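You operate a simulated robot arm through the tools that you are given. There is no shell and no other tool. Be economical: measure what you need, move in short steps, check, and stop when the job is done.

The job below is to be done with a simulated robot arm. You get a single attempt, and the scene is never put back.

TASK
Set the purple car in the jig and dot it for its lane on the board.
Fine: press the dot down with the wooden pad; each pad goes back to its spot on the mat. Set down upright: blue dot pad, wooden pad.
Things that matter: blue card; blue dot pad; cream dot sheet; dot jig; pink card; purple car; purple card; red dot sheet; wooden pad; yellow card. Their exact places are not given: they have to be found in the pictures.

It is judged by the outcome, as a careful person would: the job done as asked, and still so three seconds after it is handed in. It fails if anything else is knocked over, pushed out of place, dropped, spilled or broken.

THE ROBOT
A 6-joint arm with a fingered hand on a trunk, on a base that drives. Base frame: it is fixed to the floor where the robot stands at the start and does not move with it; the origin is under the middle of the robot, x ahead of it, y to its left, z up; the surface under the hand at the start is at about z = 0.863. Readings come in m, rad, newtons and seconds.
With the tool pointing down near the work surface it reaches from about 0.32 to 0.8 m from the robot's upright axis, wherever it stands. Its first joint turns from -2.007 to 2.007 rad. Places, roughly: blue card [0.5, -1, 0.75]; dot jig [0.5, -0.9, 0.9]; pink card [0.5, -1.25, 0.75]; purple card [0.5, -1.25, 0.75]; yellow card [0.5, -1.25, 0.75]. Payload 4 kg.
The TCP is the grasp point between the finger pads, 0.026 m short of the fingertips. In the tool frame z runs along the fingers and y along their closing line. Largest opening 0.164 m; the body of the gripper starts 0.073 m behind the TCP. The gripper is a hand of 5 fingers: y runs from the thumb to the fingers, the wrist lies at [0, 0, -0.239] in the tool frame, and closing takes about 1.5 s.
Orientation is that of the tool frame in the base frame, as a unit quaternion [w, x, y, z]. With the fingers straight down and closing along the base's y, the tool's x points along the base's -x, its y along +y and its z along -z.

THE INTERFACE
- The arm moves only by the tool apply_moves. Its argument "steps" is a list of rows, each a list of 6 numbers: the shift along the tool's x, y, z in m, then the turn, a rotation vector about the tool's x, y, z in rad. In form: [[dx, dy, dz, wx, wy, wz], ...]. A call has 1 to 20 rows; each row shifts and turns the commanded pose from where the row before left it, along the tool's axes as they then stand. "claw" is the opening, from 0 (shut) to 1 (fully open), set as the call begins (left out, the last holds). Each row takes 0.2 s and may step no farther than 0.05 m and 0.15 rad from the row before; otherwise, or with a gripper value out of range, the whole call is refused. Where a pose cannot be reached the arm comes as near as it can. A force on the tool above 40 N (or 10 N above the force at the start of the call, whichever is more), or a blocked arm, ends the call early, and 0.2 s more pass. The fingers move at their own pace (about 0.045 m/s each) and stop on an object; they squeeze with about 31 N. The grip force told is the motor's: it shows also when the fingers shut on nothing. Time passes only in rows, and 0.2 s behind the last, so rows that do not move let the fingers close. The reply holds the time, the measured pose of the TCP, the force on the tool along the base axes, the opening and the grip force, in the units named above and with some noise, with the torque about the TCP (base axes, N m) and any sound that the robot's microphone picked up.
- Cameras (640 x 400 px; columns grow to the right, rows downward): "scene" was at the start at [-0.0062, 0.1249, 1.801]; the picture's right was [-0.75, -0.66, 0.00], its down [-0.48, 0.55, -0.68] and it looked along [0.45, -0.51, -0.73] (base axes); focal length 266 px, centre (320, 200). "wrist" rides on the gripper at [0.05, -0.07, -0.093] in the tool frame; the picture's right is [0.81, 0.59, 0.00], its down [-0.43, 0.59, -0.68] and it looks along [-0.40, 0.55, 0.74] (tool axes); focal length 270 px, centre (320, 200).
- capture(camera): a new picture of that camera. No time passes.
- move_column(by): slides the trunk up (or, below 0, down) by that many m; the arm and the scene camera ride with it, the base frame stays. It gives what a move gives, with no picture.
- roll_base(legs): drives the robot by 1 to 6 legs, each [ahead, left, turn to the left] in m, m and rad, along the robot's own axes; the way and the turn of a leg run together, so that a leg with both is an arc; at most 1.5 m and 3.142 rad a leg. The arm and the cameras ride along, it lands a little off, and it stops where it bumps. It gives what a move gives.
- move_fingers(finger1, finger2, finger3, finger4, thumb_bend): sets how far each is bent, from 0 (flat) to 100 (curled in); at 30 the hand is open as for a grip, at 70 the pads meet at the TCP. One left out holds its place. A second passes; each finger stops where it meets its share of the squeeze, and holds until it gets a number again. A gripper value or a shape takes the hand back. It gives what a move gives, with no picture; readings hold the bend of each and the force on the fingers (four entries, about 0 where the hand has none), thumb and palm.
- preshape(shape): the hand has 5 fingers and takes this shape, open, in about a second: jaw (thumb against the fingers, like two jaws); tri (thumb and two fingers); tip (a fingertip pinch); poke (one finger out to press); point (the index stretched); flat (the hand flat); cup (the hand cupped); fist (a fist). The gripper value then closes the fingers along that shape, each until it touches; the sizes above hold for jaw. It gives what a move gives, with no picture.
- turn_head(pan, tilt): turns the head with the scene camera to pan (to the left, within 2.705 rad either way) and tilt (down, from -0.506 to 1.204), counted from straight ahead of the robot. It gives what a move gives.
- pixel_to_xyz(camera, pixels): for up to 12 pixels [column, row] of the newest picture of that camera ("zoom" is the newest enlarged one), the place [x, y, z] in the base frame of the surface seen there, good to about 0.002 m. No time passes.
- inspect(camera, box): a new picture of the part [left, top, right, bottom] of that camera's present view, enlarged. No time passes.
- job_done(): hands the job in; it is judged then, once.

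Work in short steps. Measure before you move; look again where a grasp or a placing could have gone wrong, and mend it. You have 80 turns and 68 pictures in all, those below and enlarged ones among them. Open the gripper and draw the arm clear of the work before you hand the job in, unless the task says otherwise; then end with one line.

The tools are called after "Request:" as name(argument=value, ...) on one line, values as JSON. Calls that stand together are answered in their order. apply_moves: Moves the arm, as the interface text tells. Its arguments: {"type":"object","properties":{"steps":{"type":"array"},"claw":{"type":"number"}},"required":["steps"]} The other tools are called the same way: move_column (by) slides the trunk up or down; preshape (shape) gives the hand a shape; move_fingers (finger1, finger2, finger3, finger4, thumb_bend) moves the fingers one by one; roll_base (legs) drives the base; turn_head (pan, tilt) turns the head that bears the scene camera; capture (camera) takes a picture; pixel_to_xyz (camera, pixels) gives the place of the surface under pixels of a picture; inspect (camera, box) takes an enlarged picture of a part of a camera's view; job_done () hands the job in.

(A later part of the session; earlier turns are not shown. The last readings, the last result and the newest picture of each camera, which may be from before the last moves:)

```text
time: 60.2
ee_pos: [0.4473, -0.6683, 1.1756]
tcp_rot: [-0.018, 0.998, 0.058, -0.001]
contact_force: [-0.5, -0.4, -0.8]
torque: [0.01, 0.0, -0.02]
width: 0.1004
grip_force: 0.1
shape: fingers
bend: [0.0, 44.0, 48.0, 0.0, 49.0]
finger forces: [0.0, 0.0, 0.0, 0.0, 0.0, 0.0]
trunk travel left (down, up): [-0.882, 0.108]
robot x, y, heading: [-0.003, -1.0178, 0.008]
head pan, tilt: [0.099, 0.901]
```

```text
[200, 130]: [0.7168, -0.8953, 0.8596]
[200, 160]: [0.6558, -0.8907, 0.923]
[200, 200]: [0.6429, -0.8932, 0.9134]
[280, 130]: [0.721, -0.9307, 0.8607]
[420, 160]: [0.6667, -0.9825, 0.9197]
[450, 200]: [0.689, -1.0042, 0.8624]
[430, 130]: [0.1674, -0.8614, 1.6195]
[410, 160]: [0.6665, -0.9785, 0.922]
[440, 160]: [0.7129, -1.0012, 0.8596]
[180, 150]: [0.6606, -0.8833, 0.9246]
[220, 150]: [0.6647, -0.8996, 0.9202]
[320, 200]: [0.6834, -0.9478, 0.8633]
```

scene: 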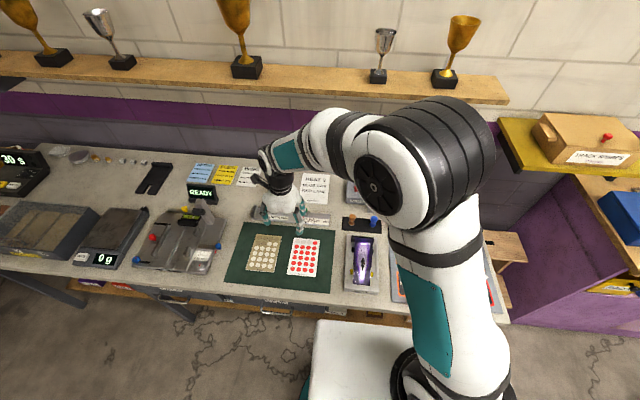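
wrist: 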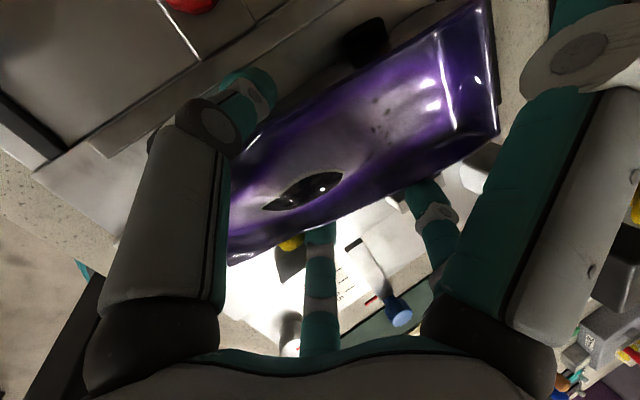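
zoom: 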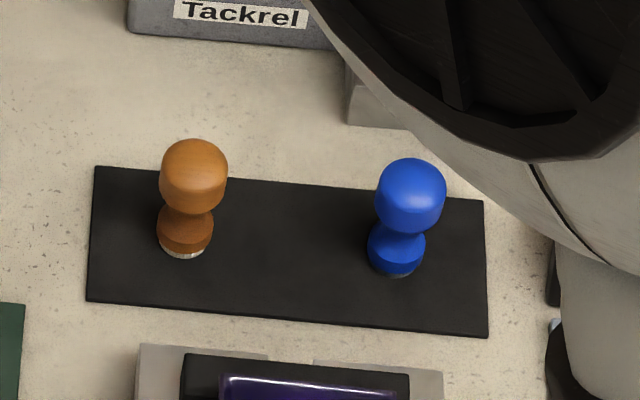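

Blue pad centre ≈(0.654,-0.980), knob z 0.905–0.924. I level the hand, preset all digits half closed, and move above the blue pad.

Request:
move_fingers(finger1=44, finger2=46, finger3=46, finger4=44, thumb_bend=48)

Request:
apply_moves(steps=[[0, 0, 0, -0.036, 0, 0], [0.0188, 0.0371, 0, 0, 0, 0], [0.0188, 0.0371, 0, 0, 0, 0], [0.0188, 0.0371, 0, 0, 0, 0], [0.0188, 0.0371, 0, 0, 0, 0], [0.0188, 0.0371, 0, 0, 0, 0], [0.0188, 0.0371, 0, 0, 0, 0], [0.0188, 0.0371, 0, 0, 0, 0], [0.0188, 0.0371, 0, 0, 0, 0], [0.0188, 0.0371, 0, 0, 0, 0], [0, 0, 0.045, 0, 0, 0], [0, 0, 0.045, 0, 0, 0], [0, 0, 0.045, 0, 0, 0], [0, 0, 0, 0, 0, 0]])

```text
time: 61.2
ee_pos: [0.4463, -0.6684, 1.1751]
tcp_rot: [-0.018, 0.998, 0.058, 0.001]
contact_force: [-0.3, -0.4, -0.6]
torque: [-0.01, -0.01, 0.0]
width: 0.0526
grip_force: 0.0
shape: fingers
bend: [44.0, 46.0, 46.0, 44.0, 48.0]
finger forces: [0.0, 0.0, 0.0, 0.0, 0.0, 0.0]
trunk travel left (down, up): [-0.882, 0.108]
robot x, y, heading: [-0.0013, -1.0163, 0.01]
head pan, tilt: [0.099, 0.901]
```

```text
time: 64.2
ee_pos: [0.6537, -0.98, 1.041]
tcp_rot: [-0.001, 0.998, 0.058, 0.0]
contact_force: [0.6, -0.8, 0.2]
torque: [0.01, -0.03, 0.02]
width: 0.0528
grip_force: 0.0
shape: fingers
bend: [44.0, 46.0, 46.0, 44.0, 48.0]
finger forces: [0.0, 0.0, 0.0, 0.0, 0.0, 0.0]
trunk travel left (down, up): [-0.882, 0.108]
robot x, y, heading: [0.0007, -1.0168, 0.012]
head pan, tilt: [0.099, 0.901]
```

Well placed above the pad. I descend to z≈0.914 and close all digits.

Request:
apply_moves(steps=[[0, 0, 0.032, 0, 0, 0], [0, 0, 0.032, 0, 0, 0], [0, 0, 0.025, 0, 0, 0], [0, 0, 0.02, 0, 0, 0], [0, 0, 0.017, 0, 0, 0], [0, 0, 0, 0, 0, 0]])

Request:
move_fingers(finger1=58, finger2=75, finger3=75, finger4=58, thumb_bend=75)

Request:
capture(camera="wrist")

```text
time: 65.6
ee_pos: [0.6539, -0.9792, 0.9168]
tcp_rot: [-0.001, 0.998, 0.058, 0.001]
contact_force: [0.8, -0.9, 11.1]
torque: [0.13, 0.71, 0.0]
width: 0.0532
grip_force: 5.8
shape: fingers
bend: [44.0, 46.0, 46.0, 43.0, 48.0]
finger forces: [0.0, 0.0, 0.0, 11.5, 0.0, 0.0]
trunk travel left (down, up): [-0.882, 0.108]
robot x, y, heading: [-0.0005, -1.0172, 0.014]
head pan, tilt: [0.099, 0.901]
```

```text
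time: 66.6
ee_pos: [0.6516, -0.9808, 0.9161]
tcp_rot: [-0.001, 0.998, 0.057, 0.002]
contact_force: [-4.4, 1.4, 22.6]
torque: [0.37, 1.75, -0.02]
width: 0.0183
grip_force: 25.8
shape: fingers
bend: [57.0, 65.0, 67.0, 45.0, 68.0]
finger forces: [0.0, 9.2, 6.6, 24.5, 12.1, 0.1]
trunk travel left (down, up): [-0.882, 0.108]
robot x, y, heading: [0.0001, -1.0175, 0.01]
head pan, tilt: [0.099, 0.901]
```

```text
6 pictures are left
```

wrist: 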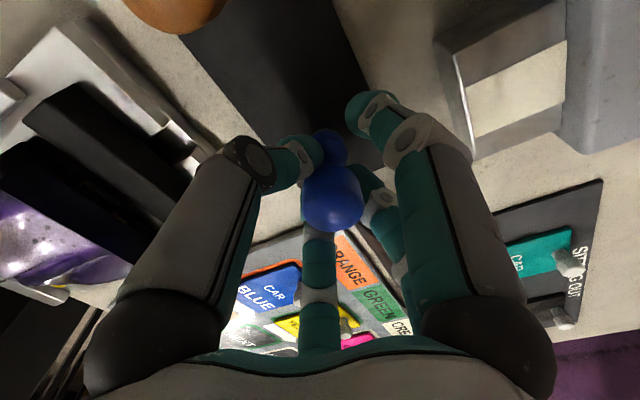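

The blue pad is held, but finger 4 presses on the jig's rear end. I relax finger 4 and lift straight up at once, then check the jig.

Request:
move_fingers(finger4=43)

Request:
apply_moves(steps=[[0, 0, -0.02, 0, 0, 0], [0, 0, -0.04, 0, 0, 0], [0, 0, -0.04, 0, 0, 0], [0, 0, 0, 0, 0, 0]])

Request:
capture(camera="scene")

Request:
pixel_to_xyz(camera="scene", pixels=[[363, 244], [363, 250], [362, 275], [345, 289], [378, 291], [347, 240], [351, 217], [362, 284], [354, 279], [369, 280], [352, 226], [363, 240]])

```text
time: 67.6
ee_pos: [0.6522, -0.9803, 0.9161]
tcp_rot: [-0.001, 0.998, 0.058, 0.001]
contact_force: [2.9, -1.9, 18.6]
torque: [0.23, 1.14, -0.01]
width: 0.0186
grip_force: 23.1
shape: fingers
bend: [57.0, 65.0, 67.0, 43.0, 68.0]
finger forces: [0.0, 9.2, 6.6, 18.9, 12.1, 0.0]
trunk travel left (down, up): [-0.882, 0.108]
robot x, y, heading: [-0.0004, -1.0168, 0.009]
head pan, tilt: [0.099, 0.901]
```

```text
time: 68.6
ee_pos: [0.6511, -0.9806, 1.0143]
tcp_rot: [-0.002, 0.998, 0.058, 0.0]
contact_force: [0.5, -0.5, -1.5]
torque: [0.0, 0.02, 0.02]
width: 0.0181
grip_force: 14.1
shape: fingers
bend: [57.0, 65.0, 67.0, 43.0, 68.0]
finger forces: [0.0, 9.3, 6.5, 0.0, 12.0, 0.0]
trunk travel left (down, up): [-0.882, 0.108]
robot x, y, heading: [0.001, -1.0159, 0.011]
head pan, tilt: [0.099, 0.901]
```

```text
5 pictures are left
```

scene: 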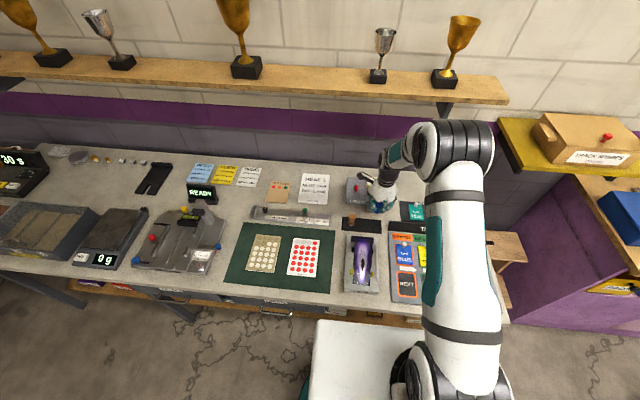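

```text
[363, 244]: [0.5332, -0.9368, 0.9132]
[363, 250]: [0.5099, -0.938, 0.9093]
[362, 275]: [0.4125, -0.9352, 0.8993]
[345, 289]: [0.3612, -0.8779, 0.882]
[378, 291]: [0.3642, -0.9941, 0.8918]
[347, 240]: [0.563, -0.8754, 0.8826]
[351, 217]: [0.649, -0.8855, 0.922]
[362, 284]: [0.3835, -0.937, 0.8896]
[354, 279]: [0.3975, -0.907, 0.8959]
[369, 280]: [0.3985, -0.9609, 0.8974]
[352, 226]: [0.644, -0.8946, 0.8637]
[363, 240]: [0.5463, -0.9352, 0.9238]
```

Jig and car unmoved, pad held firmly (bottom 0.053 below TCP). I carry it over the red dot at (0.547,-0.743).

Request:
apply_moves(steps=[[-0.01263, -0.04133, 0, 0, 0, 0], [-0.01263, -0.04133, 0, 0, 0, 0], [-0.01263, -0.04133, 0, 0, 0, 0], [-0.01263, -0.04133, 0, 0, 0, 0], [-0.01263, -0.04133, 0, 0, 0, 0], [-0.01263, -0.04133, 0, 0, 0, 0], [0, 0, 0.03, 0, 0, 0], [0, 0, 0.03, 0, 0, 0], [0, 0, 0, 0, 0, 0]])

Request:
inspect(camera="wrist", box=[220, 60, 480, 260])

Request:
pixel_to_xyz(camera="zoom", pixels=[[280, 200], [300, 160], [320, 240], [260, 160], [320, 120], [280, 120], [360, 200], [240, 120]])

```text
time: 70.6
ee_pos: [0.551, -0.7424, 0.9543]
tcp_rot: [0.0, 0.998, 0.058, 0.001]
contact_force: [0.3, 0.1, -0.8]
torque: [0.03, -0.02, 0.0]
width: 0.0183
grip_force: 13.4
shape: fingers
bend: [57.0, 65.0, 67.0, 43.0, 68.0]
finger forces: [0.0, 9.3, 6.4, 0.0, 12.1, 0.1]
trunk travel left (down, up): [-0.882, 0.108]
robot x, y, heading: [-0.0014, -1.0134, 0.01]
head pan, tilt: [0.099, 0.901]
```

```text
2.00 times, centred on (350, 160) of wrist
```

zoom: 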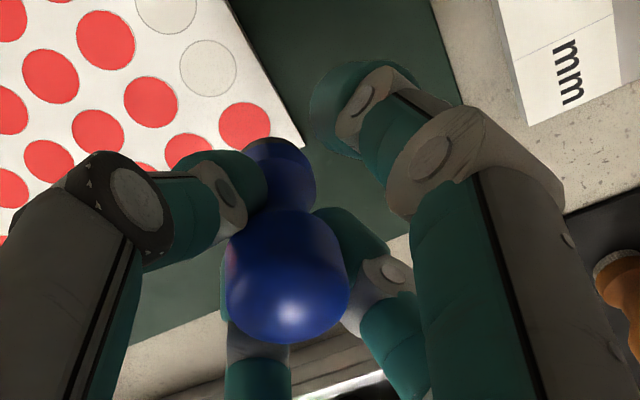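

```text
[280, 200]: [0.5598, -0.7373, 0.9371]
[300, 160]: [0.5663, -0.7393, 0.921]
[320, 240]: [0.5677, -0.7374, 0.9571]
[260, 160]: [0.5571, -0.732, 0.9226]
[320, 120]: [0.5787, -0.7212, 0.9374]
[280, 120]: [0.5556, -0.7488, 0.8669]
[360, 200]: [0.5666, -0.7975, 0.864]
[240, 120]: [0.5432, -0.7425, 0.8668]
```

Pad base axis is at about (0.556,-0.745), the corner dot at (0.545,-0.744); I shift -11 mm in x and press down gently.

Request:
apply_moves(steps=[[-0.0108, -0.0023, 0, 0, 0, 0], [0, 0, 0.015, 0, 0, 0], [0, 0, 0.012, 0, 0, 0], [0, 0, 0.004, 0, 0, 0], [0, 0, 0, 0, 0, 0]])

```text
time: 71.8
ee_pos: [0.5396, -0.7409, 0.9239]
tcp_rot: [-0.001, 0.998, 0.057, 0.001]
contact_force: [-0.3, -0.6, -0.1]
torque: [-0.02, 0.01, -0.01]
width: 0.0182
grip_force: 14.6
shape: fingers
bend: [57.0, 65.0, 67.0, 43.0, 68.0]
finger forces: [0.0, 9.3, 6.2, 0.0, 12.1, 0.0]
trunk travel left (down, up): [-0.882, 0.108]
robot x, y, heading: [-0.0009, -1.0165, 0.012]
head pan, tilt: [0.099, 0.901]
```

Request:
apply_moves(steps=[[0, 0, 0.002, 0, 0, 0], [0, 0, 0.002, 0, 0, 0], [0, 0, 0, 0, 0, 0]])

```text
time: 72.6
ee_pos: [0.5402, -0.7414, 0.9206]
tcp_rot: [-0.001, 0.998, 0.058, 0.001]
contact_force: [-0.4, 0.6, -0.3]
torque: [0.02, 0.02, 0.01]
width: 0.0184
grip_force: 13.7
shape: fingers
bend: [57.0, 65.0, 67.0, 43.0, 68.0]
finger forces: [0.1, 9.2, 6.3, 0.0, 12.1, 0.0]
trunk travel left (down, up): [-0.882, 0.108]
robot x, y, heading: [-0.0007, -1.0155, 0.005]
head pan, tilt: [0.099, 0.901]
```

No force yet; I go on in 1.5 mm steps.

Request:
apply_moves(steps=[[0, 0, 0.0015, 0, 0, 0], [0, 0, 0.0015, 0, 0, 0], [0, 0, 0, 0, 0, 0]])

```text
time: 73.4
ee_pos: [0.5398, -0.7414, 0.9151]
tcp_rot: [-0.002, 0.998, 0.058, 0.001]
contact_force: [-0.2, -0.1, -0.9]
torque: [0.0, -0.03, -0.02]
width: 0.0184
grip_force: 14.0
shape: fingers
bend: [57.0, 65.0, 67.0, 43.0, 68.0]
finger forces: [0.0, 9.3, 6.2, 0.0, 12.2, 0.1]
trunk travel left (down, up): [-0.882, 0.108]
robot x, y, heading: [0.0, -1.0203, 0.009]
head pan, tilt: [0.099, 0.901]
```

Request:
apply_moves(steps=[[0, 0, 0.0015, 0, 0, 0], [0, 0, 0, 0, 0, 0], [0, 0, 0.0015, 0, 0, 0], [0, 0, 0, 0, 0, 0]])

```text
time: 74.4
ee_pos: [0.5381, -0.7417, 0.9139]
tcp_rot: [-0.001, 0.998, 0.058, 0.001]
contact_force: [-0.3, -0.2, -1.1]
torque: [0.03, 0.01, -0.02]
width: 0.0184
grip_force: 13.7
shape: fingers
bend: [57.0, 65.0, 67.0, 43.0, 68.0]
finger forces: [0.0, 9.3, 6.3, 0.1, 12.0, 0.0]
trunk travel left (down, up): [-0.882, 0.108]
robot x, y, heading: [-0.0008, -1.0163, 0.009]
head pan, tilt: [0.099, 0.901]
```

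Request:
apply_moves(steps=[[0, 0, 0.0015, 0, 0, 0], [0, 0, 0, 0, 0, 0], [0, 0, 0.0015, 0, 0, 0], [0, 0, 0, 0, 0, 0]])

```text
time: 75.4
ee_pos: [0.537, -0.7417, 0.912]
tcp_rot: [-0.001, 0.998, 0.058, 0.001]
contact_force: [-1.6, 0.7, 10.7]
torque: [-0.03, -0.06, 0.02]
width: 0.0183
grip_force: 16.1
shape: fingers
bend: [57.0, 65.0, 72.0, 43.0, 67.0]
finger forces: [0.0, 10.4, 6.9, 0.0, 14.4, 0.0]
trunk travel left (down, up): [-0.882, 0.108]
robot x, y, heading: [-0.0038, -1.0171, 0.012]
head pan, tilt: [0.099, 0.901]
```

Contact of 11 N on the dot. I lift and check with one picture that the dot left the sheet.

Request:
apply_moves(steps=[[0, 0, 0, 0, 0, 0], [0, 0, -0.01, 0, 0, 0], [0, 0, -0.04, 0, 0, 0], [0, 0, -0.05, 0, 0, 0], [0, 0, 0, 0, 0, 0]])

Request:
inspect(camera="wrist", box=[200, 40, 460, 240])

```text
time: 76.6
ee_pos: [0.5401, -0.7406, 1.0113]
tcp_rot: [0.0, 0.998, 0.058, 0.0]
contact_force: [-0.6, 0.5, -1.2]
torque: [-0.03, 0.0, 0.02]
width: 0.0184
grip_force: 14.3
shape: fingers
bend: [57.0, 65.0, 72.0, 43.0, 67.0]
finger forces: [0.0, 9.6, 6.2, 0.0, 12.4, 0.0]
trunk travel left (down, up): [-0.882, 0.108]
robot x, y, heading: [-0.0005, -1.0178, 0.011]
head pan, tilt: [0.099, 0.901]
```

```text
2.00 times, centred on (330, 140) of wrist
```

zoom: 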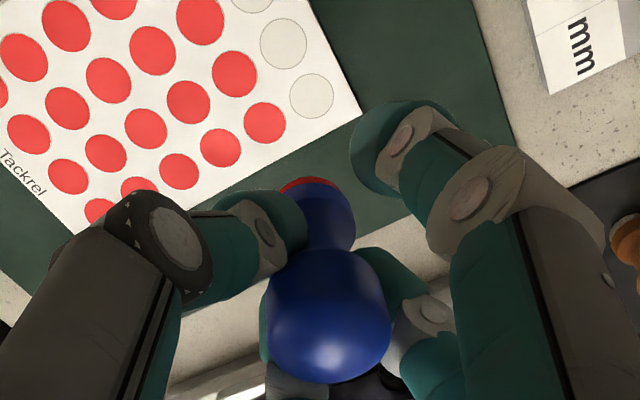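

The dot is on the pad (red at zoom (310,183)). I measure the pad's axis relative to TCP.

Request:
pixel_to_xyz(camera="zoom", pixels=[[310, 183], [325, 200], [345, 215], [305, 200], [325, 240], [330, 320], [285, 320], [380, 320], [330, 270], [310, 220]])

```text
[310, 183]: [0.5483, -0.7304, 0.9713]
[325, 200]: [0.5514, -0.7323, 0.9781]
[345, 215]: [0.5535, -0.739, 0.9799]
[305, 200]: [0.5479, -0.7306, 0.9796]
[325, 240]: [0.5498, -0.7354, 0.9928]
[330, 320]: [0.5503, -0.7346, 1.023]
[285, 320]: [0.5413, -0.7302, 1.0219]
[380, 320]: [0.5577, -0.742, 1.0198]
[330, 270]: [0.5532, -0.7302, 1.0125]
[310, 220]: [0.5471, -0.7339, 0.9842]
```

Pad centre is at TCP+(0.006,-0.002), bottom 0.043 below. I open fingers 1 and 4 wide to clear the tail and roof, and move above the rear deck (0.515,-0.934).

Request:
move_fingers(finger1=30, finger4=25)

Request:
apply_moves(steps=[[-0.0106, 0.0373, 0, 0, 0, 0], [-0.0106, 0.0373, 0, 0, 0, 0], [-0.0106, 0.0373, 0, 0, 0, 0], [-0.0106, 0.0373, 0, 0, 0, 0], [-0.0106, 0.0373, 0, 0, 0, 0], [0, 0, 0.025, 0, 0, 0], [0, 0, 0.02, 0, 0, 0], [0, 0, 0.008, 0, 0, 0], [0, 0, 0, 0, 0, 0]])

```text
time: 77.6
ee_pos: [0.5388, -0.741, 1.0112]
tcp_rot: [-0.001, 0.998, 0.057, 0.001]
contact_force: [-0.2, 0.2, -0.2]
torque: [-0.01, 0.0, -0.04]
width: 0.0717
grip_force: 14.0
shape: fingers
bend: [30.0, 65.0, 72.0, 25.0, 67.0]
finger forces: [0.0, 9.5, 6.1, 0.0, 12.4, 0.0]
trunk travel left (down, up): [-0.882, 0.108]
robot x, y, heading: [0.0006, -1.0168, 0.013]
head pan, tilt: [0.099, 0.901]
```

```text
time: 79.6
ee_pos: [0.5072, -0.933, 0.9581]
tcp_rot: [-0.002, 0.998, 0.058, 0.0]
contact_force: [0.1, 0.3, -1.1]
torque: [0.03, 0.0, 0.0]
width: 0.0719
grip_force: 13.8
shape: fingers
bend: [30.0, 65.0, 72.0, 25.0, 67.0]
finger forces: [0.1, 9.5, 6.0, 0.0, 12.1, 0.1]
trunk travel left (down, up): [-0.882, 0.108]
robot x, y, heading: [-0.0024, -1.0164, 0.006]
head pan, tilt: [0.099, 0.901]
```

Now I press down in small steps.

Request:
apply_moves(steps=[[0, 0, 0.0015, 0, 0, 0], [0, 0, 0.0015, 0, 0, 0], [0, 0, 0.001, 0, 0, 0], [0, 0, 0.001, 0, 0, 0], [0, 0, 0, 0, 0, 0]])

```text
time: 80.8
ee_pos: [0.5079, -0.9327, 0.9532]
tcp_rot: [0.0, 0.998, 0.058, 0.0]
contact_force: [0.3, 0.0, 11.5]
torque: [-0.04, -0.19, -0.01]
width: 0.0719
grip_force: 16.3
shape: fingers
bend: [30.0, 65.0, 72.0, 25.0, 67.0]
finger forces: [0.1, 12.6, 6.4, 0.0, 13.7, 0.0]
trunk travel left (down, up): [-0.882, 0.108]
robot x, y, heading: [0.001, -1.0163, 0.01]
head pan, tilt: [0.099, 0.901]
```

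11.5 N on the dot. I lift, tuck fingers 1 and 4 in to clear the jig, and carry the blue pad back above its spot.

Request:
apply_moves(steps=[[0, 0, 0, 0, 0, 0], [0, 0, -0.005, 0, 0, 0], [0, 0, -0.025, 0, 0, 0], [0, 0, -0.04, 0, 0, 0], [0, 0, 0, 0, 0, 0]])

Request:
move_fingers(finger1=58, finger4=58)

Request:
apply_moves(steps=[[0.0335, 0.0153, 0, 0, 0, 0], [0.0335, 0.0153, 0, 0, 0, 0], [0.0335, 0.0153, 0, 0, 0, 0], [0.0335, 0.0153, 0, 0, 0, 0], [0, 0, 0, 0, 0, 0]])

Request:
inspect(camera="scene", box=[330, 190, 400, 290])

```text
time: 82.0
ee_pos: [0.5069, -0.9325, 1.022]
tcp_rot: [-0.001, 0.998, 0.058, 0.0]
contact_force: [0.1, 0.1, -0.6]
torque: [0.03, 0.03, 0.0]
width: 0.0719
grip_force: 13.0
shape: fingers
bend: [30.0, 65.0, 72.0, 25.0, 67.0]
finger forces: [0.0, 9.1, 5.7, 0.0, 12.0, 0.0]
trunk travel left (down, up): [-0.882, 0.108]
robot x, y, heading: [0.0026, -1.017, 0.009]
head pan, tilt: [0.099, 0.901]
```

```text
time: 83.0
ee_pos: [0.5066, -0.9327, 1.0223]
tcp_rot: [0.0, 0.998, 0.058, 0.0]
contact_force: [-0.2, -0.5, -0.9]
torque: [0.03, 0.02, -0.01]
width: 0.0185
grip_force: 12.9
shape: fingers
bend: [57.0, 65.0, 72.0, 57.0, 67.0]
finger forces: [0.0, 9.1, 5.7, 0.0, 12.0, 0.1]
trunk travel left (down, up): [-0.882, 0.108]
robot x, y, heading: [-0.0006, -1.0184, 0.008]
head pan, tilt: [0.099, 0.901]
```

```text
time: 84.2
ee_pos: [0.6471, -0.978, 1.024]
tcp_rot: [-0.001, 0.998, 0.058, 0.0]
contact_force: [-0.3, -0.4, -1.1]
torque: [0.0, -0.01, 0.01]
width: 0.018
grip_force: 13.1
shape: fingers
bend: [57.0, 65.0, 72.0, 57.0, 67.0]
finger forces: [0.0, 9.0, 5.7, 0.1, 11.8, 0.0]
trunk travel left (down, up): [-0.882, 0.108]
robot x, y, heading: [-0.0005, -1.0148, 0.013]
head pan, tilt: [0.099, 0.901]
```

```text
4.00 times, centred on (365, 240) of scene
```

zoom: 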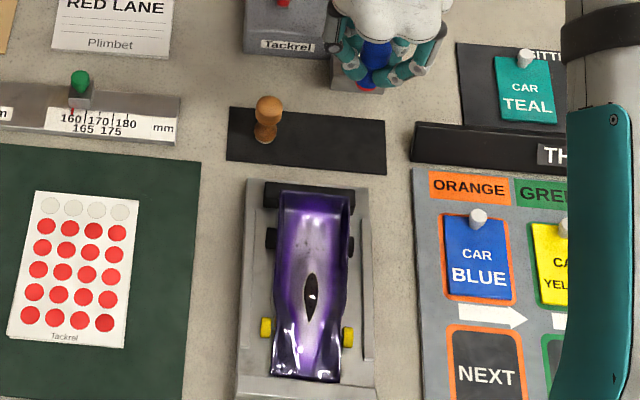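

The red dot is still on the pad: the rear deck is concave (valley at x≈0.515), so only the pad's rim touched. I go for the convex roof crest at x≈0.466, y≈-0.934 (z≈0.925).

Request:
apply_moves(steps=[[-0.0361, -0.0135, 0, 0, 0, 0], [-0.0361, -0.0135, 0, 0, 0, 0], [-0.0361, -0.0135, 0, 0, 0, 0], [-0.0361, -0.0135, 0, 0, 0, 0], [-0.0361, -0.0135, 0, 0, 0, 0], [0, 0, 0.03, 0, 0, 0], [0, 0, 0.017, 0, 0, 0], [0, 0, 0, 0, 0, 0]])

Request:
apply_moves(steps=[[0, 0, 0.0015, 0, 0, 0], [0, 0, 0.0015, 0, 0, 0], [0, 0, 0.0015, 0, 0, 0], [0, 0, 0.0015, 0, 0, 0], [0, 0, 0, 0, 0, 0]])

```text
time: 86.0
ee_pos: [0.4624, -0.9321, 0.9768]
tcp_rot: [0.0, 0.998, 0.058, 0.001]
contact_force: [-0.5, 0.7, -0.3]
torque: [0.05, 0.01, -0.02]
width: 0.0185
grip_force: 13.3
shape: fingers
bend: [57.0, 65.0, 72.0, 57.0, 67.0]
finger forces: [0.1, 9.0, 5.7, 0.0, 11.7, 0.1]
trunk travel left (down, up): [-0.882, 0.108]
robot x, y, heading: [-0.0013, -1.0159, 0.014]
head pan, tilt: [0.099, 0.901]
```

```text
time: 87.2
ee_pos: [0.4593, -0.9316, 0.9702]
tcp_rot: [-0.001, 0.998, 0.057, 0.001]
contact_force: [-1.6, 2.2, 13.9]
torque: [-0.03, -0.04, 0.0]
width: 0.0186
grip_force: 16.0
shape: fingers
bend: [57.0, 65.0, 73.0, 57.0, 67.0]
finger forces: [0.0, 11.1, 6.4, 0.0, 15.1, 0.0]
trunk travel left (down, up): [-0.882, 0.108]
robot x, y, heading: [-0.0004, -1.0164, 0.009]
head pan, tilt: [0.099, 0.901]
```

14 N, well centred now. I hold, lift, carry the pad over its mat spot and check.

Request:
apply_moves(steps=[[0, 0, 0, 0, 0, 0], [0, 0, 0, 0, 0, 0], [0, 0, -0.005, 0, 0, 0], [0, 0, -0.025, 0, 0, 0], [0, 0, -0.03, 0, 0, 0], [0.0361, 0.0135, 0, 0, 0, 0], [0.0361, 0.0135, 0, 0, 0, 0], [0.0361, 0.0135, 0, 0, 0, 0], [0.0361, 0.0135, 0, 0, 0, 0], [0.0361, 0.0135, 0, 0, 0, 0], [0, 0, 0, 0, 0, 0]])

Request:
inspect(camera="scene", box=[335, 190, 400, 290])

```text
time: 89.6
ee_pos: [0.6491, -0.9774, 1.032]
tcp_rot: [-0.001, 0.998, 0.058, 0.0]
contact_force: [-0.5, 0.8, -0.9]
torque: [-0.03, -0.03, 0.03]
width: 0.0184
grip_force: 13.1
shape: fingers
bend: [57.0, 65.0, 73.0, 57.0, 67.0]
finger forces: [0.0, 8.9, 5.4, 0.1, 11.7, 0.0]
trunk travel left (down, up): [-0.882, 0.108]
robot x, y, heading: [-0.0026, -1.0179, 0.012]
head pan, tilt: [0.099, 0.901]
```

```text
4.00 times, centred on (368, 240) of scene
```

zoom: 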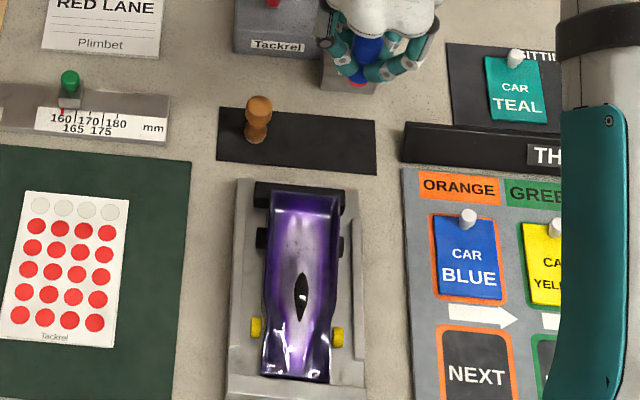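

Still on the pad. The two raised squares in the jig support the nose, so the dot place must be the nose (x≈0.398, sloped ≈18°). I back the base 0.15 m for reach, raise, open fingers 1/4 out of the way, and tilt the pad 0.3 rad to match the nose slope.

Request:
apply_moves(steps=[[0, 0, -0.04, 0, 0, 0], [0, 0, -0.04, 0, 0, 0], [0, 0, -0.04, 0, 0, 0], [0, 0, 0, 0, 0, 0]])

Request:
move_fingers(finger1=30, finger4=20)

Request:
roll_base(legs=[[-0.15, 0, 0]])

Request:
apply_moves(steps=[[-0.0377, -0.0188, 0, 0, 0, 0], [-0.0377, -0.0188, 0, 0, 0, 0], [-0.0377, -0.0188, 0, 0, 0, 0], [0, 0, 0, 0, 0.1, 0], [0, 0, 0, 0, 0.1, 0], [0, 0, 0, 0, 0.1, 0], [0, 0, 0, 0, 0, 0]])

```text
time: 90.6
ee_pos: [0.6475, -0.9784, 1.1484]
tcp_rot: [-0.001, 0.998, 0.058, 0.001]
contact_force: [0.9, -0.1, -0.2]
torque: [-0.02, 0.03, 0.03]
width: 0.0181
grip_force: 13.2
shape: fingers
bend: [57.0, 65.0, 73.0, 57.0, 67.0]
finger forces: [0.0, 8.9, 5.4, 0.0, 11.6, 0.0]
trunk travel left (down, up): [-0.882, 0.108]
robot x, y, heading: [-0.0021, -1.0199, 0.011]
head pan, tilt: [0.099, 0.901]
```

```text
time: 91.6
ee_pos: [0.6479, -0.9774, 1.1494]
tcp_rot: [-0.001, 0.998, 0.057, 0.0]
contact_force: [0.5, 0.3, -0.6]
torque: [-0.04, -0.02, 0.0]
width: 0.0718
grip_force: 12.8
shape: fingers
bend: [30.0, 65.0, 73.0, 20.0, 67.0]
finger forces: [0.0, 8.8, 5.3, 0.0, 11.8, 0.0]
trunk travel left (down, up): [-0.882, 0.108]
robot x, y, heading: [-0.0045, -1.0186, 0.011]
head pan, tilt: [0.099, 0.901]
```

```text
time: 92.9
ee_pos: [0.4995, -0.9792, 1.1494]
tcp_rot: [0.0, 0.998, 0.056, 0.001]
contact_force: [-0.4, 0.2, -0.5]
torque: [-0.01, 0.01, -0.02]
width: 0.0716
grip_force: 12.9
shape: fingers
bend: [30.0, 65.0, 73.0, 20.0, 67.0]
finger forces: [0.1, 8.9, 5.4, 0.0, 11.7, 0.0]
trunk travel left (down, up): [-0.882, 0.108]
robot x, y, heading: [-0.1508, -1.0202, 0.008]
head pan, tilt: [0.099, 0.901]
```

```text
time: 94.5
ee_pos: [0.3843, -0.936, 1.1486]
tcp_rot: [-0.009, 0.987, 0.057, 0.15]
contact_force: [0.1, 0.0, -0.9]
torque: [0.04, 0.0, -0.01]
width: 0.0718
grip_force: 11.9
shape: fingers
bend: [30.0, 65.0, 73.0, 20.0, 67.0]
finger forces: [0.0, 8.9, 5.3, 0.1, 11.5, 0.1]
trunk travel left (down, up): [-0.882, 0.108]
robot x, y, heading: [-0.146, -1.0151, 0.013]
head pan, tilt: [0.099, 0.901]
```

On target over the nose. I lower with the trunk to ~1.4 cm above contact, fine-adjust, and approach.

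Request:
move_column(by=-0.2)

Request:
apply_moves(steps=[[-0.0042, -0.0021, -0.0013, 0, 0, 0], [-0.0009, 0, 0.0029, 0, 0, 0], [-0.0009, 0, 0.0029, 0, 0, 0], [-0.0009, 0, 0.0029, 0, 0, 0], [-0.0005, 0, 0.0015, 0, 0, 0], [0, 0, 0, 0, 0, 0]])

```text
time: 96.7
ee_pos: [0.3822, -0.9363, 0.9493]
tcp_rot: [-0.009, 0.987, 0.057, 0.15]
contact_force: [-0.1, -0.6, -0.8]
torque: [0.0, 0.02, 0.02]
width: 0.072
grip_force: 12.9
shape: fingers
bend: [30.0, 65.0, 73.0, 20.0, 67.0]
finger forces: [0.0, 8.9, 5.5, 0.0, 11.5, 0.1]
trunk travel left (down, up): [-0.682, 0.308]
robot x, y, heading: [-0.1453, -1.0208, 0.007]
head pan, tilt: [0.099, 0.901]
```

```text
time: 98.1
ee_pos: [0.3772, -0.9335, 0.937]
tcp_rot: [-0.009, 0.987, 0.057, 0.15]
contact_force: [-0.1, 0.1, -0.4]
torque: [-0.01, 0.01, 0.0]
width: 0.072
grip_force: 12.7
shape: fingers
bend: [30.0, 65.0, 73.0, 20.0, 67.0]
finger forces: [0.0, 8.9, 5.4, 0.0, 11.6, 0.1]
trunk travel left (down, up): [-0.682, 0.308]
robot x, y, heading: [-0.1534, -1.021, 0.013]
head pan, tilt: [0.099, 0.901]
```

Request:
apply_moves(steps=[[-0.0004, 0, 0.0014, 0, 0, 0], [-0.0004, 0, 0.0014, 0, 0, 0], [-0.0003, 0, 0.001, 0, 0, 0], [0, 0, 0, 0, 0, 0]])

```text
time: 99.1
ee_pos: [0.3783, -0.934, 0.934]
tcp_rot: [-0.01, 0.987, 0.056, 0.151]
contact_force: [-2.2, 0.5, 6.3]
torque: [-0.04, -0.04, -0.03]
width: 0.072
grip_force: 14.0
shape: fingers
bend: [30.0, 65.0, 73.0, 20.0, 67.0]
finger forces: [0.0, 9.6, 5.6, 0.0, 12.4, 0.1]
trunk travel left (down, up): [-0.682, 0.308]
robot x, y, heading: [-0.1483, -1.0179, 0.008]
head pan, tilt: [0.099, 0.901]
```

Contact normal matches the slope (force at 19°). I press firmly along the tool axis, hold, and lift off; then check with the last picture.

Request:
apply_moves(steps=[[0, 0, 0.001, 0, 0, 0], [0, 0, 0.001, 0, 0, 0], [0, 0, 0, 0, 0, 0], [0, 0, 0, 0, 0, 0]])

Request:
apply_moves(steps=[[0, 0, -0.005, 0, 0, 0], [0, 0, -0.02, 0, 0, 0], [0, 0, -0.02, 0, 0, 0], [0, 0, 0, 0, 0, 0]])

Request:
move_column(by=0.2)

Request:
apply_moves(steps=[[0, 0, 0, 0, -0.1, 0], [0, 0, 0, 0, -0.1, 0], [0, 0, 0, 0, -0.1, 0], [0.05, 0, 0, 0, 0, 0], [0.05, 0, 0, 0, 0, 0], [0, 0, 0, 0, 0, 0]])

Request:
roll_base(legs=[[0.15, 0, 0]])

Request:
inspect(camera="scene", box=[335, 190, 400, 290])

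```text
time: 100.1
ee_pos: [0.3788, -0.9342, 0.933]
tcp_rot: [-0.009, 0.987, 0.056, 0.151]
contact_force: [-3.9, 0.2, 10.2]
torque: [-0.06, -0.14, -0.03]
width: 0.0717
grip_force: 16.3
shape: fingers
bend: [30.0, 65.0, 73.0, 20.0, 67.0]
finger forces: [0.0, 12.0, 5.8, 0.0, 14.3, 0.0]
trunk travel left (down, up): [-0.682, 0.308]
robot x, y, heading: [-0.1487, -1.0167, 0.013]
head pan, tilt: [0.099, 0.901]
```

```text
time: 101.1
ee_pos: [0.3659, -0.9363, 0.9756]
tcp_rot: [-0.008, 0.987, 0.056, 0.149]
contact_force: [0.0, 0.4, -1.5]
torque: [0.02, 0.02, 0.0]
width: 0.0717
grip_force: 12.9
shape: fingers
bend: [30.0, 65.0, 73.0, 20.0, 67.0]
finger forces: [0.0, 8.8, 5.9, 0.0, 11.7, 0.0]
trunk travel left (down, up): [-0.682, 0.308]
robot x, y, heading: [-0.1483, -1.0158, 0.008]
head pan, tilt: [0.099, 0.901]
```

```text
time: 103.3
ee_pos: [0.3656, -0.9372, 1.1753]
tcp_rot: [-0.009, 0.987, 0.056, 0.15]
contact_force: [0.1, -0.1, -0.9]
torque: [0.02, 0.01, -0.03]
width: 0.0719
grip_force: 13.1
shape: fingers
bend: [30.0, 65.0, 73.0, 20.0, 67.0]
finger forces: [0.0, 8.8, 5.7, 0.0, 11.7, 0.0]
trunk travel left (down, up): [-0.882, 0.108]
robot x, y, heading: [-0.1475, -1.016, 0.009]
head pan, tilt: [0.099, 0.901]
```

```text
time: 104.7
ee_pos: [0.4633, -0.9225, 1.1761]
tcp_rot: [0.0, 0.998, 0.056, 0.001]
contact_force: [-0.2, 0.1, -0.8]
torque: [0.02, 0.0, 0.02]
width: 0.072
grip_force: 13.1
shape: fingers
bend: [30.0, 65.0, 73.0, 20.0, 67.0]
finger forces: [0.1, 8.8, 5.4, 0.1, 11.4, 0.0]
trunk travel left (down, up): [-0.882, 0.108]
robot x, y, heading: [-0.1488, -1.016, 0.01]
head pan, tilt: [0.099, 0.901]
```

```text
time: 106.1
ee_pos: [0.6164, -0.9212, 1.1749]
tcp_rot: [-0.001, 0.998, 0.058, 0.001]
contact_force: [0.2, -0.4, -0.9]
torque: [-0.01, 0.01, 0.01]
width: 0.0719
grip_force: 12.6
shape: fingers
bend: [30.0, 65.0, 73.0, 20.0, 67.0]
finger forces: [0.0, 8.8, 5.4, 0.0, 11.3, 0.1]
trunk travel left (down, up): [-0.882, 0.108]
robot x, y, heading: [0.0023, -1.0145, 0.01]
head pan, tilt: [0.099, 0.901]
```

```text
4.00 times, centred on (368, 240) of scene
```

zoom: 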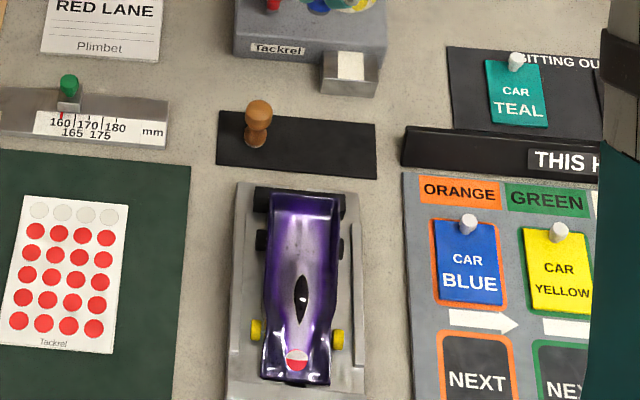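

The red dot is on the nose at zoom (297,360). I measure it and the wooden pad, tuck fingers 1/4, and bring the blue pad down over its spot.

Request:
pixel_to_xyz(camera="zoom", pixels=[[297, 353], [297, 360], [297, 367], [288, 360], [306, 360], [258, 110], [248, 112], [269, 112], [258, 102], [256, 142], [245, 138], [268, 138]])

Request:
move_fingers(finger1=57, finger4=58)

Request:
apply_moves(steps=[[0.0129, 0.0301, 0, 0, 0, 0], [0.0129, 0.0301, 0, 0, 0, 0], [0, 0, 0.045, 0, 0, 0], [0, 0, 0.045, 0, 0, 0], [0, 0, 0.045, 0, 0, 0], [0, 0, 0.045, 0, 0, 0], [0, 0, 0.045, 0, 0, 0], [0, 0, 0.025, 0, 0, 0], [0, 0, 0.01, 0, 0, 0], [0, 0, 0, 0, 0, 0]])

```text
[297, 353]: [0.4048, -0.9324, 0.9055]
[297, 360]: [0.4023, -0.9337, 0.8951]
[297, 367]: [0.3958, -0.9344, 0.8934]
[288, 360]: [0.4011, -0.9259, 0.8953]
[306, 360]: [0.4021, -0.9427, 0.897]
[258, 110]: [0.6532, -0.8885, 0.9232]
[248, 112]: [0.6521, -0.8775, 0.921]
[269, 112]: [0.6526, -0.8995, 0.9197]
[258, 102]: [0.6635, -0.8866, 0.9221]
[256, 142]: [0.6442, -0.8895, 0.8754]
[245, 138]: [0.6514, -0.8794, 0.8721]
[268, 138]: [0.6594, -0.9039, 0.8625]
```

```text
time: 107.1
ee_pos: [0.6156, -0.9204, 1.1752]
tcp_rot: [-0.001, 0.998, 0.058, 0.001]
contact_force: [-1.0, 0.1, -0.5]
torque: [0.01, 0.03, -0.02]
width: 0.0206
grip_force: 13.0
shape: fingers
bend: [56.0, 65.0, 73.0, 57.0, 67.0]
finger forces: [0.1, 8.8, 5.4, 0.0, 11.3, 0.0]
trunk travel left (down, up): [-0.882, 0.108]
robot x, y, heading: [0.0056, -1.0184, 0.011]
head pan, tilt: [0.099, 0.901]
```

```text
time: 109.3
ee_pos: [0.6476, -0.9784, 0.9142]
tcp_rot: [0.0, 0.998, 0.058, 0.001]
contact_force: [-0.1, 0.4, -0.8]
torque: [0.02, -0.01, 0.02]
width: 0.0203
grip_force: 12.2
shape: fingers
bend: [56.0, 65.0, 73.0, 57.0, 67.0]
finger forces: [0.1, 8.8, 5.1, 0.0, 11.0, 0.0]
trunk travel left (down, up): [-0.882, 0.108]
robot x, y, heading: [0.0024, -1.0208, 0.008]
head pan, tilt: [0.099, 0.901]
```

Dot at (0.401,-0.934) with one side lifted, to be pressed by the wooden pad. I set the blue pad down.

Request:
apply_moves(steps=[[0, 0, 0.003, 0, 0, 0], [0, 0, 0.0025, 0, 0, 0], [0, 0, 0.0015, 0, 0, 0], [0, 0, 0.0012, 0, 0, 0], [0, 0, 0, 0, 0, 0]])

```text
time: 110.5
ee_pos: [0.6475, -0.9778, 0.9092]
tcp_rot: [-0.002, 0.998, 0.058, 0.001]
contact_force: [-2.8, 1.6, 8.4]
torque: [0.04, 0.0, 0.01]
width: 0.0206
grip_force: 14.1
shape: fingers
bend: [56.0, 65.0, 73.0, 57.0, 67.0]
finger forces: [0.1, 9.3, 6.2, 0.0, 13.3, 0.1]
trunk travel left (down, up): [-0.882, 0.108]
robot x, y, heading: [0.0025, -1.0169, 0.007]
head pan, tilt: [0.099, 0.901]
```

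Resting on the mat. I open evenly, lift off, and move over the wooden pad (0.655,-0.8885) and down around its knob.

Request:
move_fingers(finger2=48, finger3=50, thumb_bend=48)

Request:
apply_moves(steps=[[0, 0, -0.02, 0, 0, 0], [0, 0, -0.04, 0, 0, 0], [0, 0, -0.04, 0, 0, 0], [0.0089, -0.0439, 0, 0, 0, 0], [0.0089, -0.0439, 0, 0, 0, 0], [0, 0, 0, 0, 0, 0]])

Request:
apply_moves(steps=[[0, 0, 0.045, 0, 0, 0], [0, 0, 0.03, 0, 0, 0], [0, 0, 0.016, 0, 0, 0], [0, 0, 0, 0, 0, 0]])

```text
time: 111.5
ee_pos: [0.6472, -0.977, 0.9072]
tcp_rot: [-0.002, 0.998, 0.058, 0.001]
contact_force: [-0.3, 0.4, 0.1]
torque: [0.02, 0.01, 0.02]
width: 0.0392
grip_force: 0.1
shape: fingers
bend: [56.0, 48.0, 50.0, 57.0, 48.0]
finger forces: [0.0, 0.0, 0.0, 0.0, 0.0, 0.0]
trunk travel left (down, up): [-0.882, 0.108]
robot x, y, heading: [0.0014, -1.017, 0.011]
head pan, tilt: [0.099, 0.901]
```

```text
time: 112.9
ee_pos: [0.6562, -0.8874, 1.0075]
tcp_rot: [-0.001, 0.998, 0.056, 0.002]
contact_force: [-0.1, -1.2, 0.9]
torque: [0.01, -0.01, -0.03]
width: 0.0394
grip_force: 0.1
shape: fingers
bend: [56.0, 48.0, 50.0, 57.0, 48.0]
finger forces: [0.0, 0.0, 0.0, 0.1, 0.1, 0.0]
trunk travel left (down, up): [-0.882, 0.108]
robot x, y, heading: [0.0054, -1.0167, 0.008]
head pan, tilt: [0.099, 0.901]
```

```text
time: 113.9
ee_pos: [0.6554, -0.8882, 0.9164]
tcp_rot: [-0.002, 0.998, 0.058, 0.001]
contact_force: [-0.4, -0.3, 0.7]
torque: [-0.01, -0.02, 0.02]
width: 0.0395
grip_force: 0.0
shape: fingers
bend: [56.0, 48.0, 50.0, 57.0, 48.0]
finger forces: [0.0, 0.0, 0.1, 0.1, 0.0, 0.0]
trunk travel left (down, up): [-0.882, 0.108]
robot x, y, heading: [0.0046, -1.0161, 0.01]
head pan, tilt: [0.099, 0.901]
```

No contact on the way down. I close on the knob, lift high, back the base 0.15 m, and tilt as before above the nose.

Request:
move_fingers(finger2=75, finger3=75, thumb_bend=75)

Request:
apply_moves(steps=[[0, 0, -0.01, 0, 0, 0], [0, 0, -0.045, 0, 0, 0], [0, 0, -0.045, 0, 0, 0], [0, 0, -0.045, 0, 0, 0], [0, 0, -0.045, 0, 0, 0], [0, 0, -0.045, 0, 0, 0], [0, 0, 0, 0, 0, 0]])

Request:
move_fingers(finger1=30, finger4=20)

Request:
roll_base(legs=[[-0.15, 0, 0]])

Request:
apply_moves(steps=[[-0.0427, 0.0106, 0, 0, 0, 0], [-0.0427, 0.0106, 0, 0, 0, 0], [-0.0427, 0.0106, 0, 0, 0, 0], [0, 0, 0, 0, 0.1, 0], [0, 0, 0, 0, 0.1, 0], [0, 0, 0, 0, 0.1, 0], [0, 0, 0, 0, 0, 0]])

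```text
time: 114.9
ee_pos: [0.6557, -0.8888, 0.9156]
tcp_rot: [-0.001, 0.998, 0.058, 0.001]
contact_force: [-0.6, 0.4, -0.8]
torque: [-0.01, 0.01, 0.02]
width: 0.0203
grip_force: 15.2
shape: fingers
bend: [56.0, 65.0, 66.0, 57.0, 67.0]
finger forces: [0.0, 8.7, 8.1, 0.0, 13.1, 0.0]
trunk travel left (down, up): [-0.882, 0.108]
robot x, y, heading: [0.0066, -1.0169, 0.013]
head pan, tilt: [0.099, 0.901]
```

```text
time: 116.5
ee_pos: [0.6576, -0.8886, 1.1494]
tcp_rot: [-0.001, 0.998, 0.058, 0.0]
contact_force: [0.2, -0.1, 0.4]
torque: [0.03, 0.01, -0.04]
width: 0.0202
grip_force: 15.2
shape: fingers
bend: [56.0, 65.0, 66.0, 57.0, 67.0]
finger forces: [0.1, 9.0, 8.0, 0.0, 13.1, 0.1]
trunk travel left (down, up): [-0.882, 0.108]
robot x, y, heading: [0.0044, -1.0157, 0.008]
head pan, tilt: [0.099, 0.901]
```

```text
time: 117.5
ee_pos: [0.6553, -0.8886, 1.1498]
tcp_rot: [-0.001, 0.998, 0.058, 0.002]
contact_force: [-0.3, -0.7, -1.6]
torque: [0.02, 0.01, 0.01]
width: 0.0713
grip_force: 15.1
shape: fingers
bend: [30.0, 65.0, 66.0, 20.0, 67.0]
finger forces: [0.1, 9.0, 8.2, 0.0, 13.1, 0.0]
trunk travel left (down, up): [-0.882, 0.108]
robot x, y, heading: [0.0025, -1.0178, 0.008]
head pan, tilt: [0.099, 0.901]
```

```text
time: 118.8
ee_pos: [0.5028, -0.8889, 1.1518]
tcp_rot: [-0.001, 0.998, 0.058, 0.0]
contact_force: [-0.5, -0.4, -0.9]
torque: [-0.02, -0.03, 0.02]
width: 0.0711
grip_force: 14.2
shape: fingers
bend: [30.0, 65.0, 66.0, 20.0, 67.0]
finger forces: [0.0, 8.9, 8.1, 0.0, 13.0, 0.0]
trunk travel left (down, up): [-0.882, 0.108]
robot x, y, heading: [-0.1481, -1.0176, 0.01]
head pan, tilt: [0.099, 0.901]
```

```text
time: 120.4
ee_pos: [0.38, -0.9354, 1.1509]
tcp_rot: [-0.01, 0.987, 0.058, 0.151]
contact_force: [0.0, -0.3, -1.4]
torque: [0.0, 0.01, -0.03]
width: 0.0714
grip_force: 15.1
shape: fingers
bend: [30.0, 65.0, 66.0, 20.0, 67.0]
finger forces: [0.1, 9.1, 8.2, 0.0, 12.9, 0.1]
trunk travel left (down, up): [-0.882, 0.108]
robot x, y, heading: [-0.1488, -1.0197, 0.016]
head pan, tilt: [0.099, 0.901]
```

Wooden pad held and above the nose. I lower with the trunk and approach in small steps.

Request:
move_column(by=-0.19)

Request:
apply_moves(steps=[[0.0033, 0, 0.001, 0, 0, 0], [-0.0009, 0, 0.0029, 0, 0, 0], [-0.0009, 0, 0.0029, 0, 0, 0], [-0.0009, 0, 0.0029, 0, 0, 0], [-0.0005, 0, 0.0015, 0, 0, 0], [0, 0, 0, 0, 0, 0]])

Request:
apply_moves(steps=[[-0.0004, 0, 0.0014, 0, 0, 0], [-0.0004, 0, 0.0014, 0, 0, 0], [0, 0, 0, 0, 0, 0]])

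Request:
apply_moves(steps=[[-0.0003, 0, 0.001, 0, 0, 0], [0, 0, 0, 0, 0, 0]])

```text
time: 122.5
ee_pos: [0.3796, -0.9361, 0.9608]
tcp_rot: [-0.01, 0.987, 0.058, 0.149]
contact_force: [0.2, -0.1, -0.2]
torque: [0.0, 0.01, 0.0]
width: 0.0715
grip_force: 15.5
shape: fingers
bend: [30.0, 65.0, 66.0, 20.0, 67.0]
finger forces: [0.0, 9.2, 8.2, 0.0, 13.0, 0.0]
trunk travel left (down, up): [-0.692, 0.298]
robot x, y, heading: [-0.1492, -1.0181, 0.006]
head pan, tilt: [0.099, 0.901]
```

```text
time: 123.9
ee_pos: [0.384, -0.935, 0.9491]
tcp_rot: [-0.01, 0.987, 0.058, 0.15]
contact_force: [0.5, 0.4, -0.5]
torque: [-0.01, -0.02, -0.03]
width: 0.0716
grip_force: 15.2
shape: fingers
bend: [30.0, 65.0, 66.0, 20.0, 67.0]
finger forces: [0.0, 9.3, 8.2, 0.1, 12.9, 0.0]
trunk travel left (down, up): [-0.692, 0.298]
robot x, y, heading: [-0.1452, -1.0135, 0.007]
head pan, tilt: [0.099, 0.901]
```

```text
time: 124.7
ee_pos: [0.383, -0.935, 0.9468]
tcp_rot: [-0.009, 0.987, 0.058, 0.151]
contact_force: [0.0, -1.4, -0.3]
torque: [0.02, 0.01, 0.0]
width: 0.0714
grip_force: 15.2
shape: fingers
bend: [30.0, 65.0, 66.0, 20.0, 67.0]
finger forces: [0.1, 9.2, 8.3, 0.0, 12.9, 0.0]
trunk travel left (down, up): [-0.692, 0.298]
robot x, y, heading: [-0.147, -1.0202, 0.014]
head pan, tilt: [0.099, 0.901]
```

```text
time: 125.3
ee_pos: [0.3829, -0.9354, 0.9461]
tcp_rot: [-0.01, 0.987, 0.057, 0.15]
contact_force: [-0.3, -0.4, -0.5]
torque: [0.01, -0.03, -0.02]
width: 0.0714
grip_force: 15.5
shape: fingers
bend: [30.0, 65.0, 66.0, 20.0, 67.0]
finger forces: [0.0, 9.2, 8.3, 0.0, 12.8, 0.0]
trunk travel left (down, up): [-0.692, 0.298]
robot x, y, heading: [-0.1475, -1.0204, 0.011]
head pan, tilt: [0.099, 0.901]
5 turns are left
```

No contact yet; I continue 6.5 mm in 1 mm rows.

Request:
apply_moves(steps=[[-0.0004, 0, 0.0014, 0, 0, 0], [-0.0004, 0, 0.0014, 0, 0, 0], [0, 0, 0, 0, 0, 0]])

Request:
apply_moves(steps=[[-0.0004, 0, 0.0014, 0, 0, 0], [-0.0003, 0, 0.001, 0, 0, 0], [-0.0003, 0, 0.001, 0, 0, 0], [0, 0, 0, 0, 0, 0]])

```text
time: 126.1
ee_pos: [0.3836, -0.9354, 0.943]
tcp_rot: [-0.009, 0.987, 0.058, 0.149]
contact_force: [-0.6, -0.5, 0.1]
torque: [0.0, 0.0, 0.05]
width: 0.0715
grip_force: 15.7
shape: fingers
bend: [30.0, 65.0, 66.0, 20.0, 67.0]
finger forces: [0.1, 9.2, 8.3, 0.0, 12.9, 0.0]
trunk travel left (down, up): [-0.692, 0.298]
robot x, y, heading: [-0.1504, -1.0195, 0.013]
head pan, tilt: [0.099, 0.901]
```

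```text
time: 127.1
ee_pos: [0.3833, -0.9364, 0.9399]
tcp_rot: [-0.009, 0.987, 0.058, 0.15]
contact_force: [-0.1, -0.6, 0.2]
torque: [0.02, -0.02, 0.0]
width: 0.0716
grip_force: 15.0
shape: fingers
bend: [30.0, 65.0, 66.0, 20.0, 67.0]
finger forces: [0.0, 9.4, 8.2, 0.0, 13.0, 0.0]
trunk travel left (down, up): [-0.692, 0.298]
robot x, y, heading: [-0.1454, -1.0154, 0.014]
head pan, tilt: [0.099, 0.901]
4 turns are left
```

Request:
apply_moves(steps=[[-0.0004, 0, 0.0014, 0, 0, 0], [-0.0004, 0, 0.0014, 0, 0, 0], [-0.0003, 0, 0.001, 0, 0, 0], [0, 0, 0, 0, 0, 0]])

Request:
apply_moves(steps=[[-0.0002, 0, 0.001, 0, 0, 0], [0, 0, 0.001, 0, 0, 0], [0, 0, 0, 0, 0, 0]])

Request:
apply_moves(steps=[[0, 0, 0.001, 0, 0, 0], [0, 0, 0, 0, 0, 0], [0, 0, 0, 0, 0, 0]])

```text
time: 128.1
ee_pos: [0.3835, -0.9359, 0.935]
tcp_rot: [-0.01, 0.987, 0.058, 0.152]
contact_force: [-3.0, -0.6, 10.0]
torque: [-0.09, -0.07, -0.05]
width: 0.0713
grip_force: 18.1
shape: fingers
bend: [30.0, 65.0, 66.0, 20.0, 66.0]
finger forces: [0.0, 11.2, 9.2, 0.1, 15.3, 0.0]
trunk travel left (down, up): [-0.692, 0.298]
robot x, y, heading: [-0.1495, -1.0174, 0.016]
head pan, tilt: [0.099, 0.901]
```

```text
time: 128.9
ee_pos: [0.3829, -0.9356, 0.9341]
tcp_rot: [-0.01, 0.987, 0.058, 0.151]
contact_force: [-6.7, 1.6, 16.1]
torque: [-0.01, -0.09, -0.04]
width: 0.0714
grip_force: 19.1
shape: fingers
bend: [30.0, 65.0, 73.0, 20.0, 66.0]
finger forces: [0.0, 11.5, 9.8, 0.0, 16.7, 0.1]
trunk travel left (down, up): [-0.692, 0.298]
robot x, y, heading: [-0.1503, -1.0135, 0.011]
head pan, tilt: [0.099, 0.901]
```

```text
time: 129.7
ee_pos: [0.3831, -0.9352, 0.9325]
tcp_rot: [-0.01, 0.987, 0.058, 0.151]
contact_force: [-7.3, 0.1, 20.0]
torque: [-0.05, -0.08, 0.0]
width: 0.0713
grip_force: 19.9
shape: fingers
bend: [30.0, 65.0, 73.0, 20.0, 66.0]
finger forces: [0.0, 11.9, 10.8, 0.0, 17.1, 0.1]
trunk travel left (down, up): [-0.692, 0.298]
robot x, y, heading: [-0.1469, -1.0144, 0.014]
head pan, tilt: [0.099, 0.901]
3 turns are left
```

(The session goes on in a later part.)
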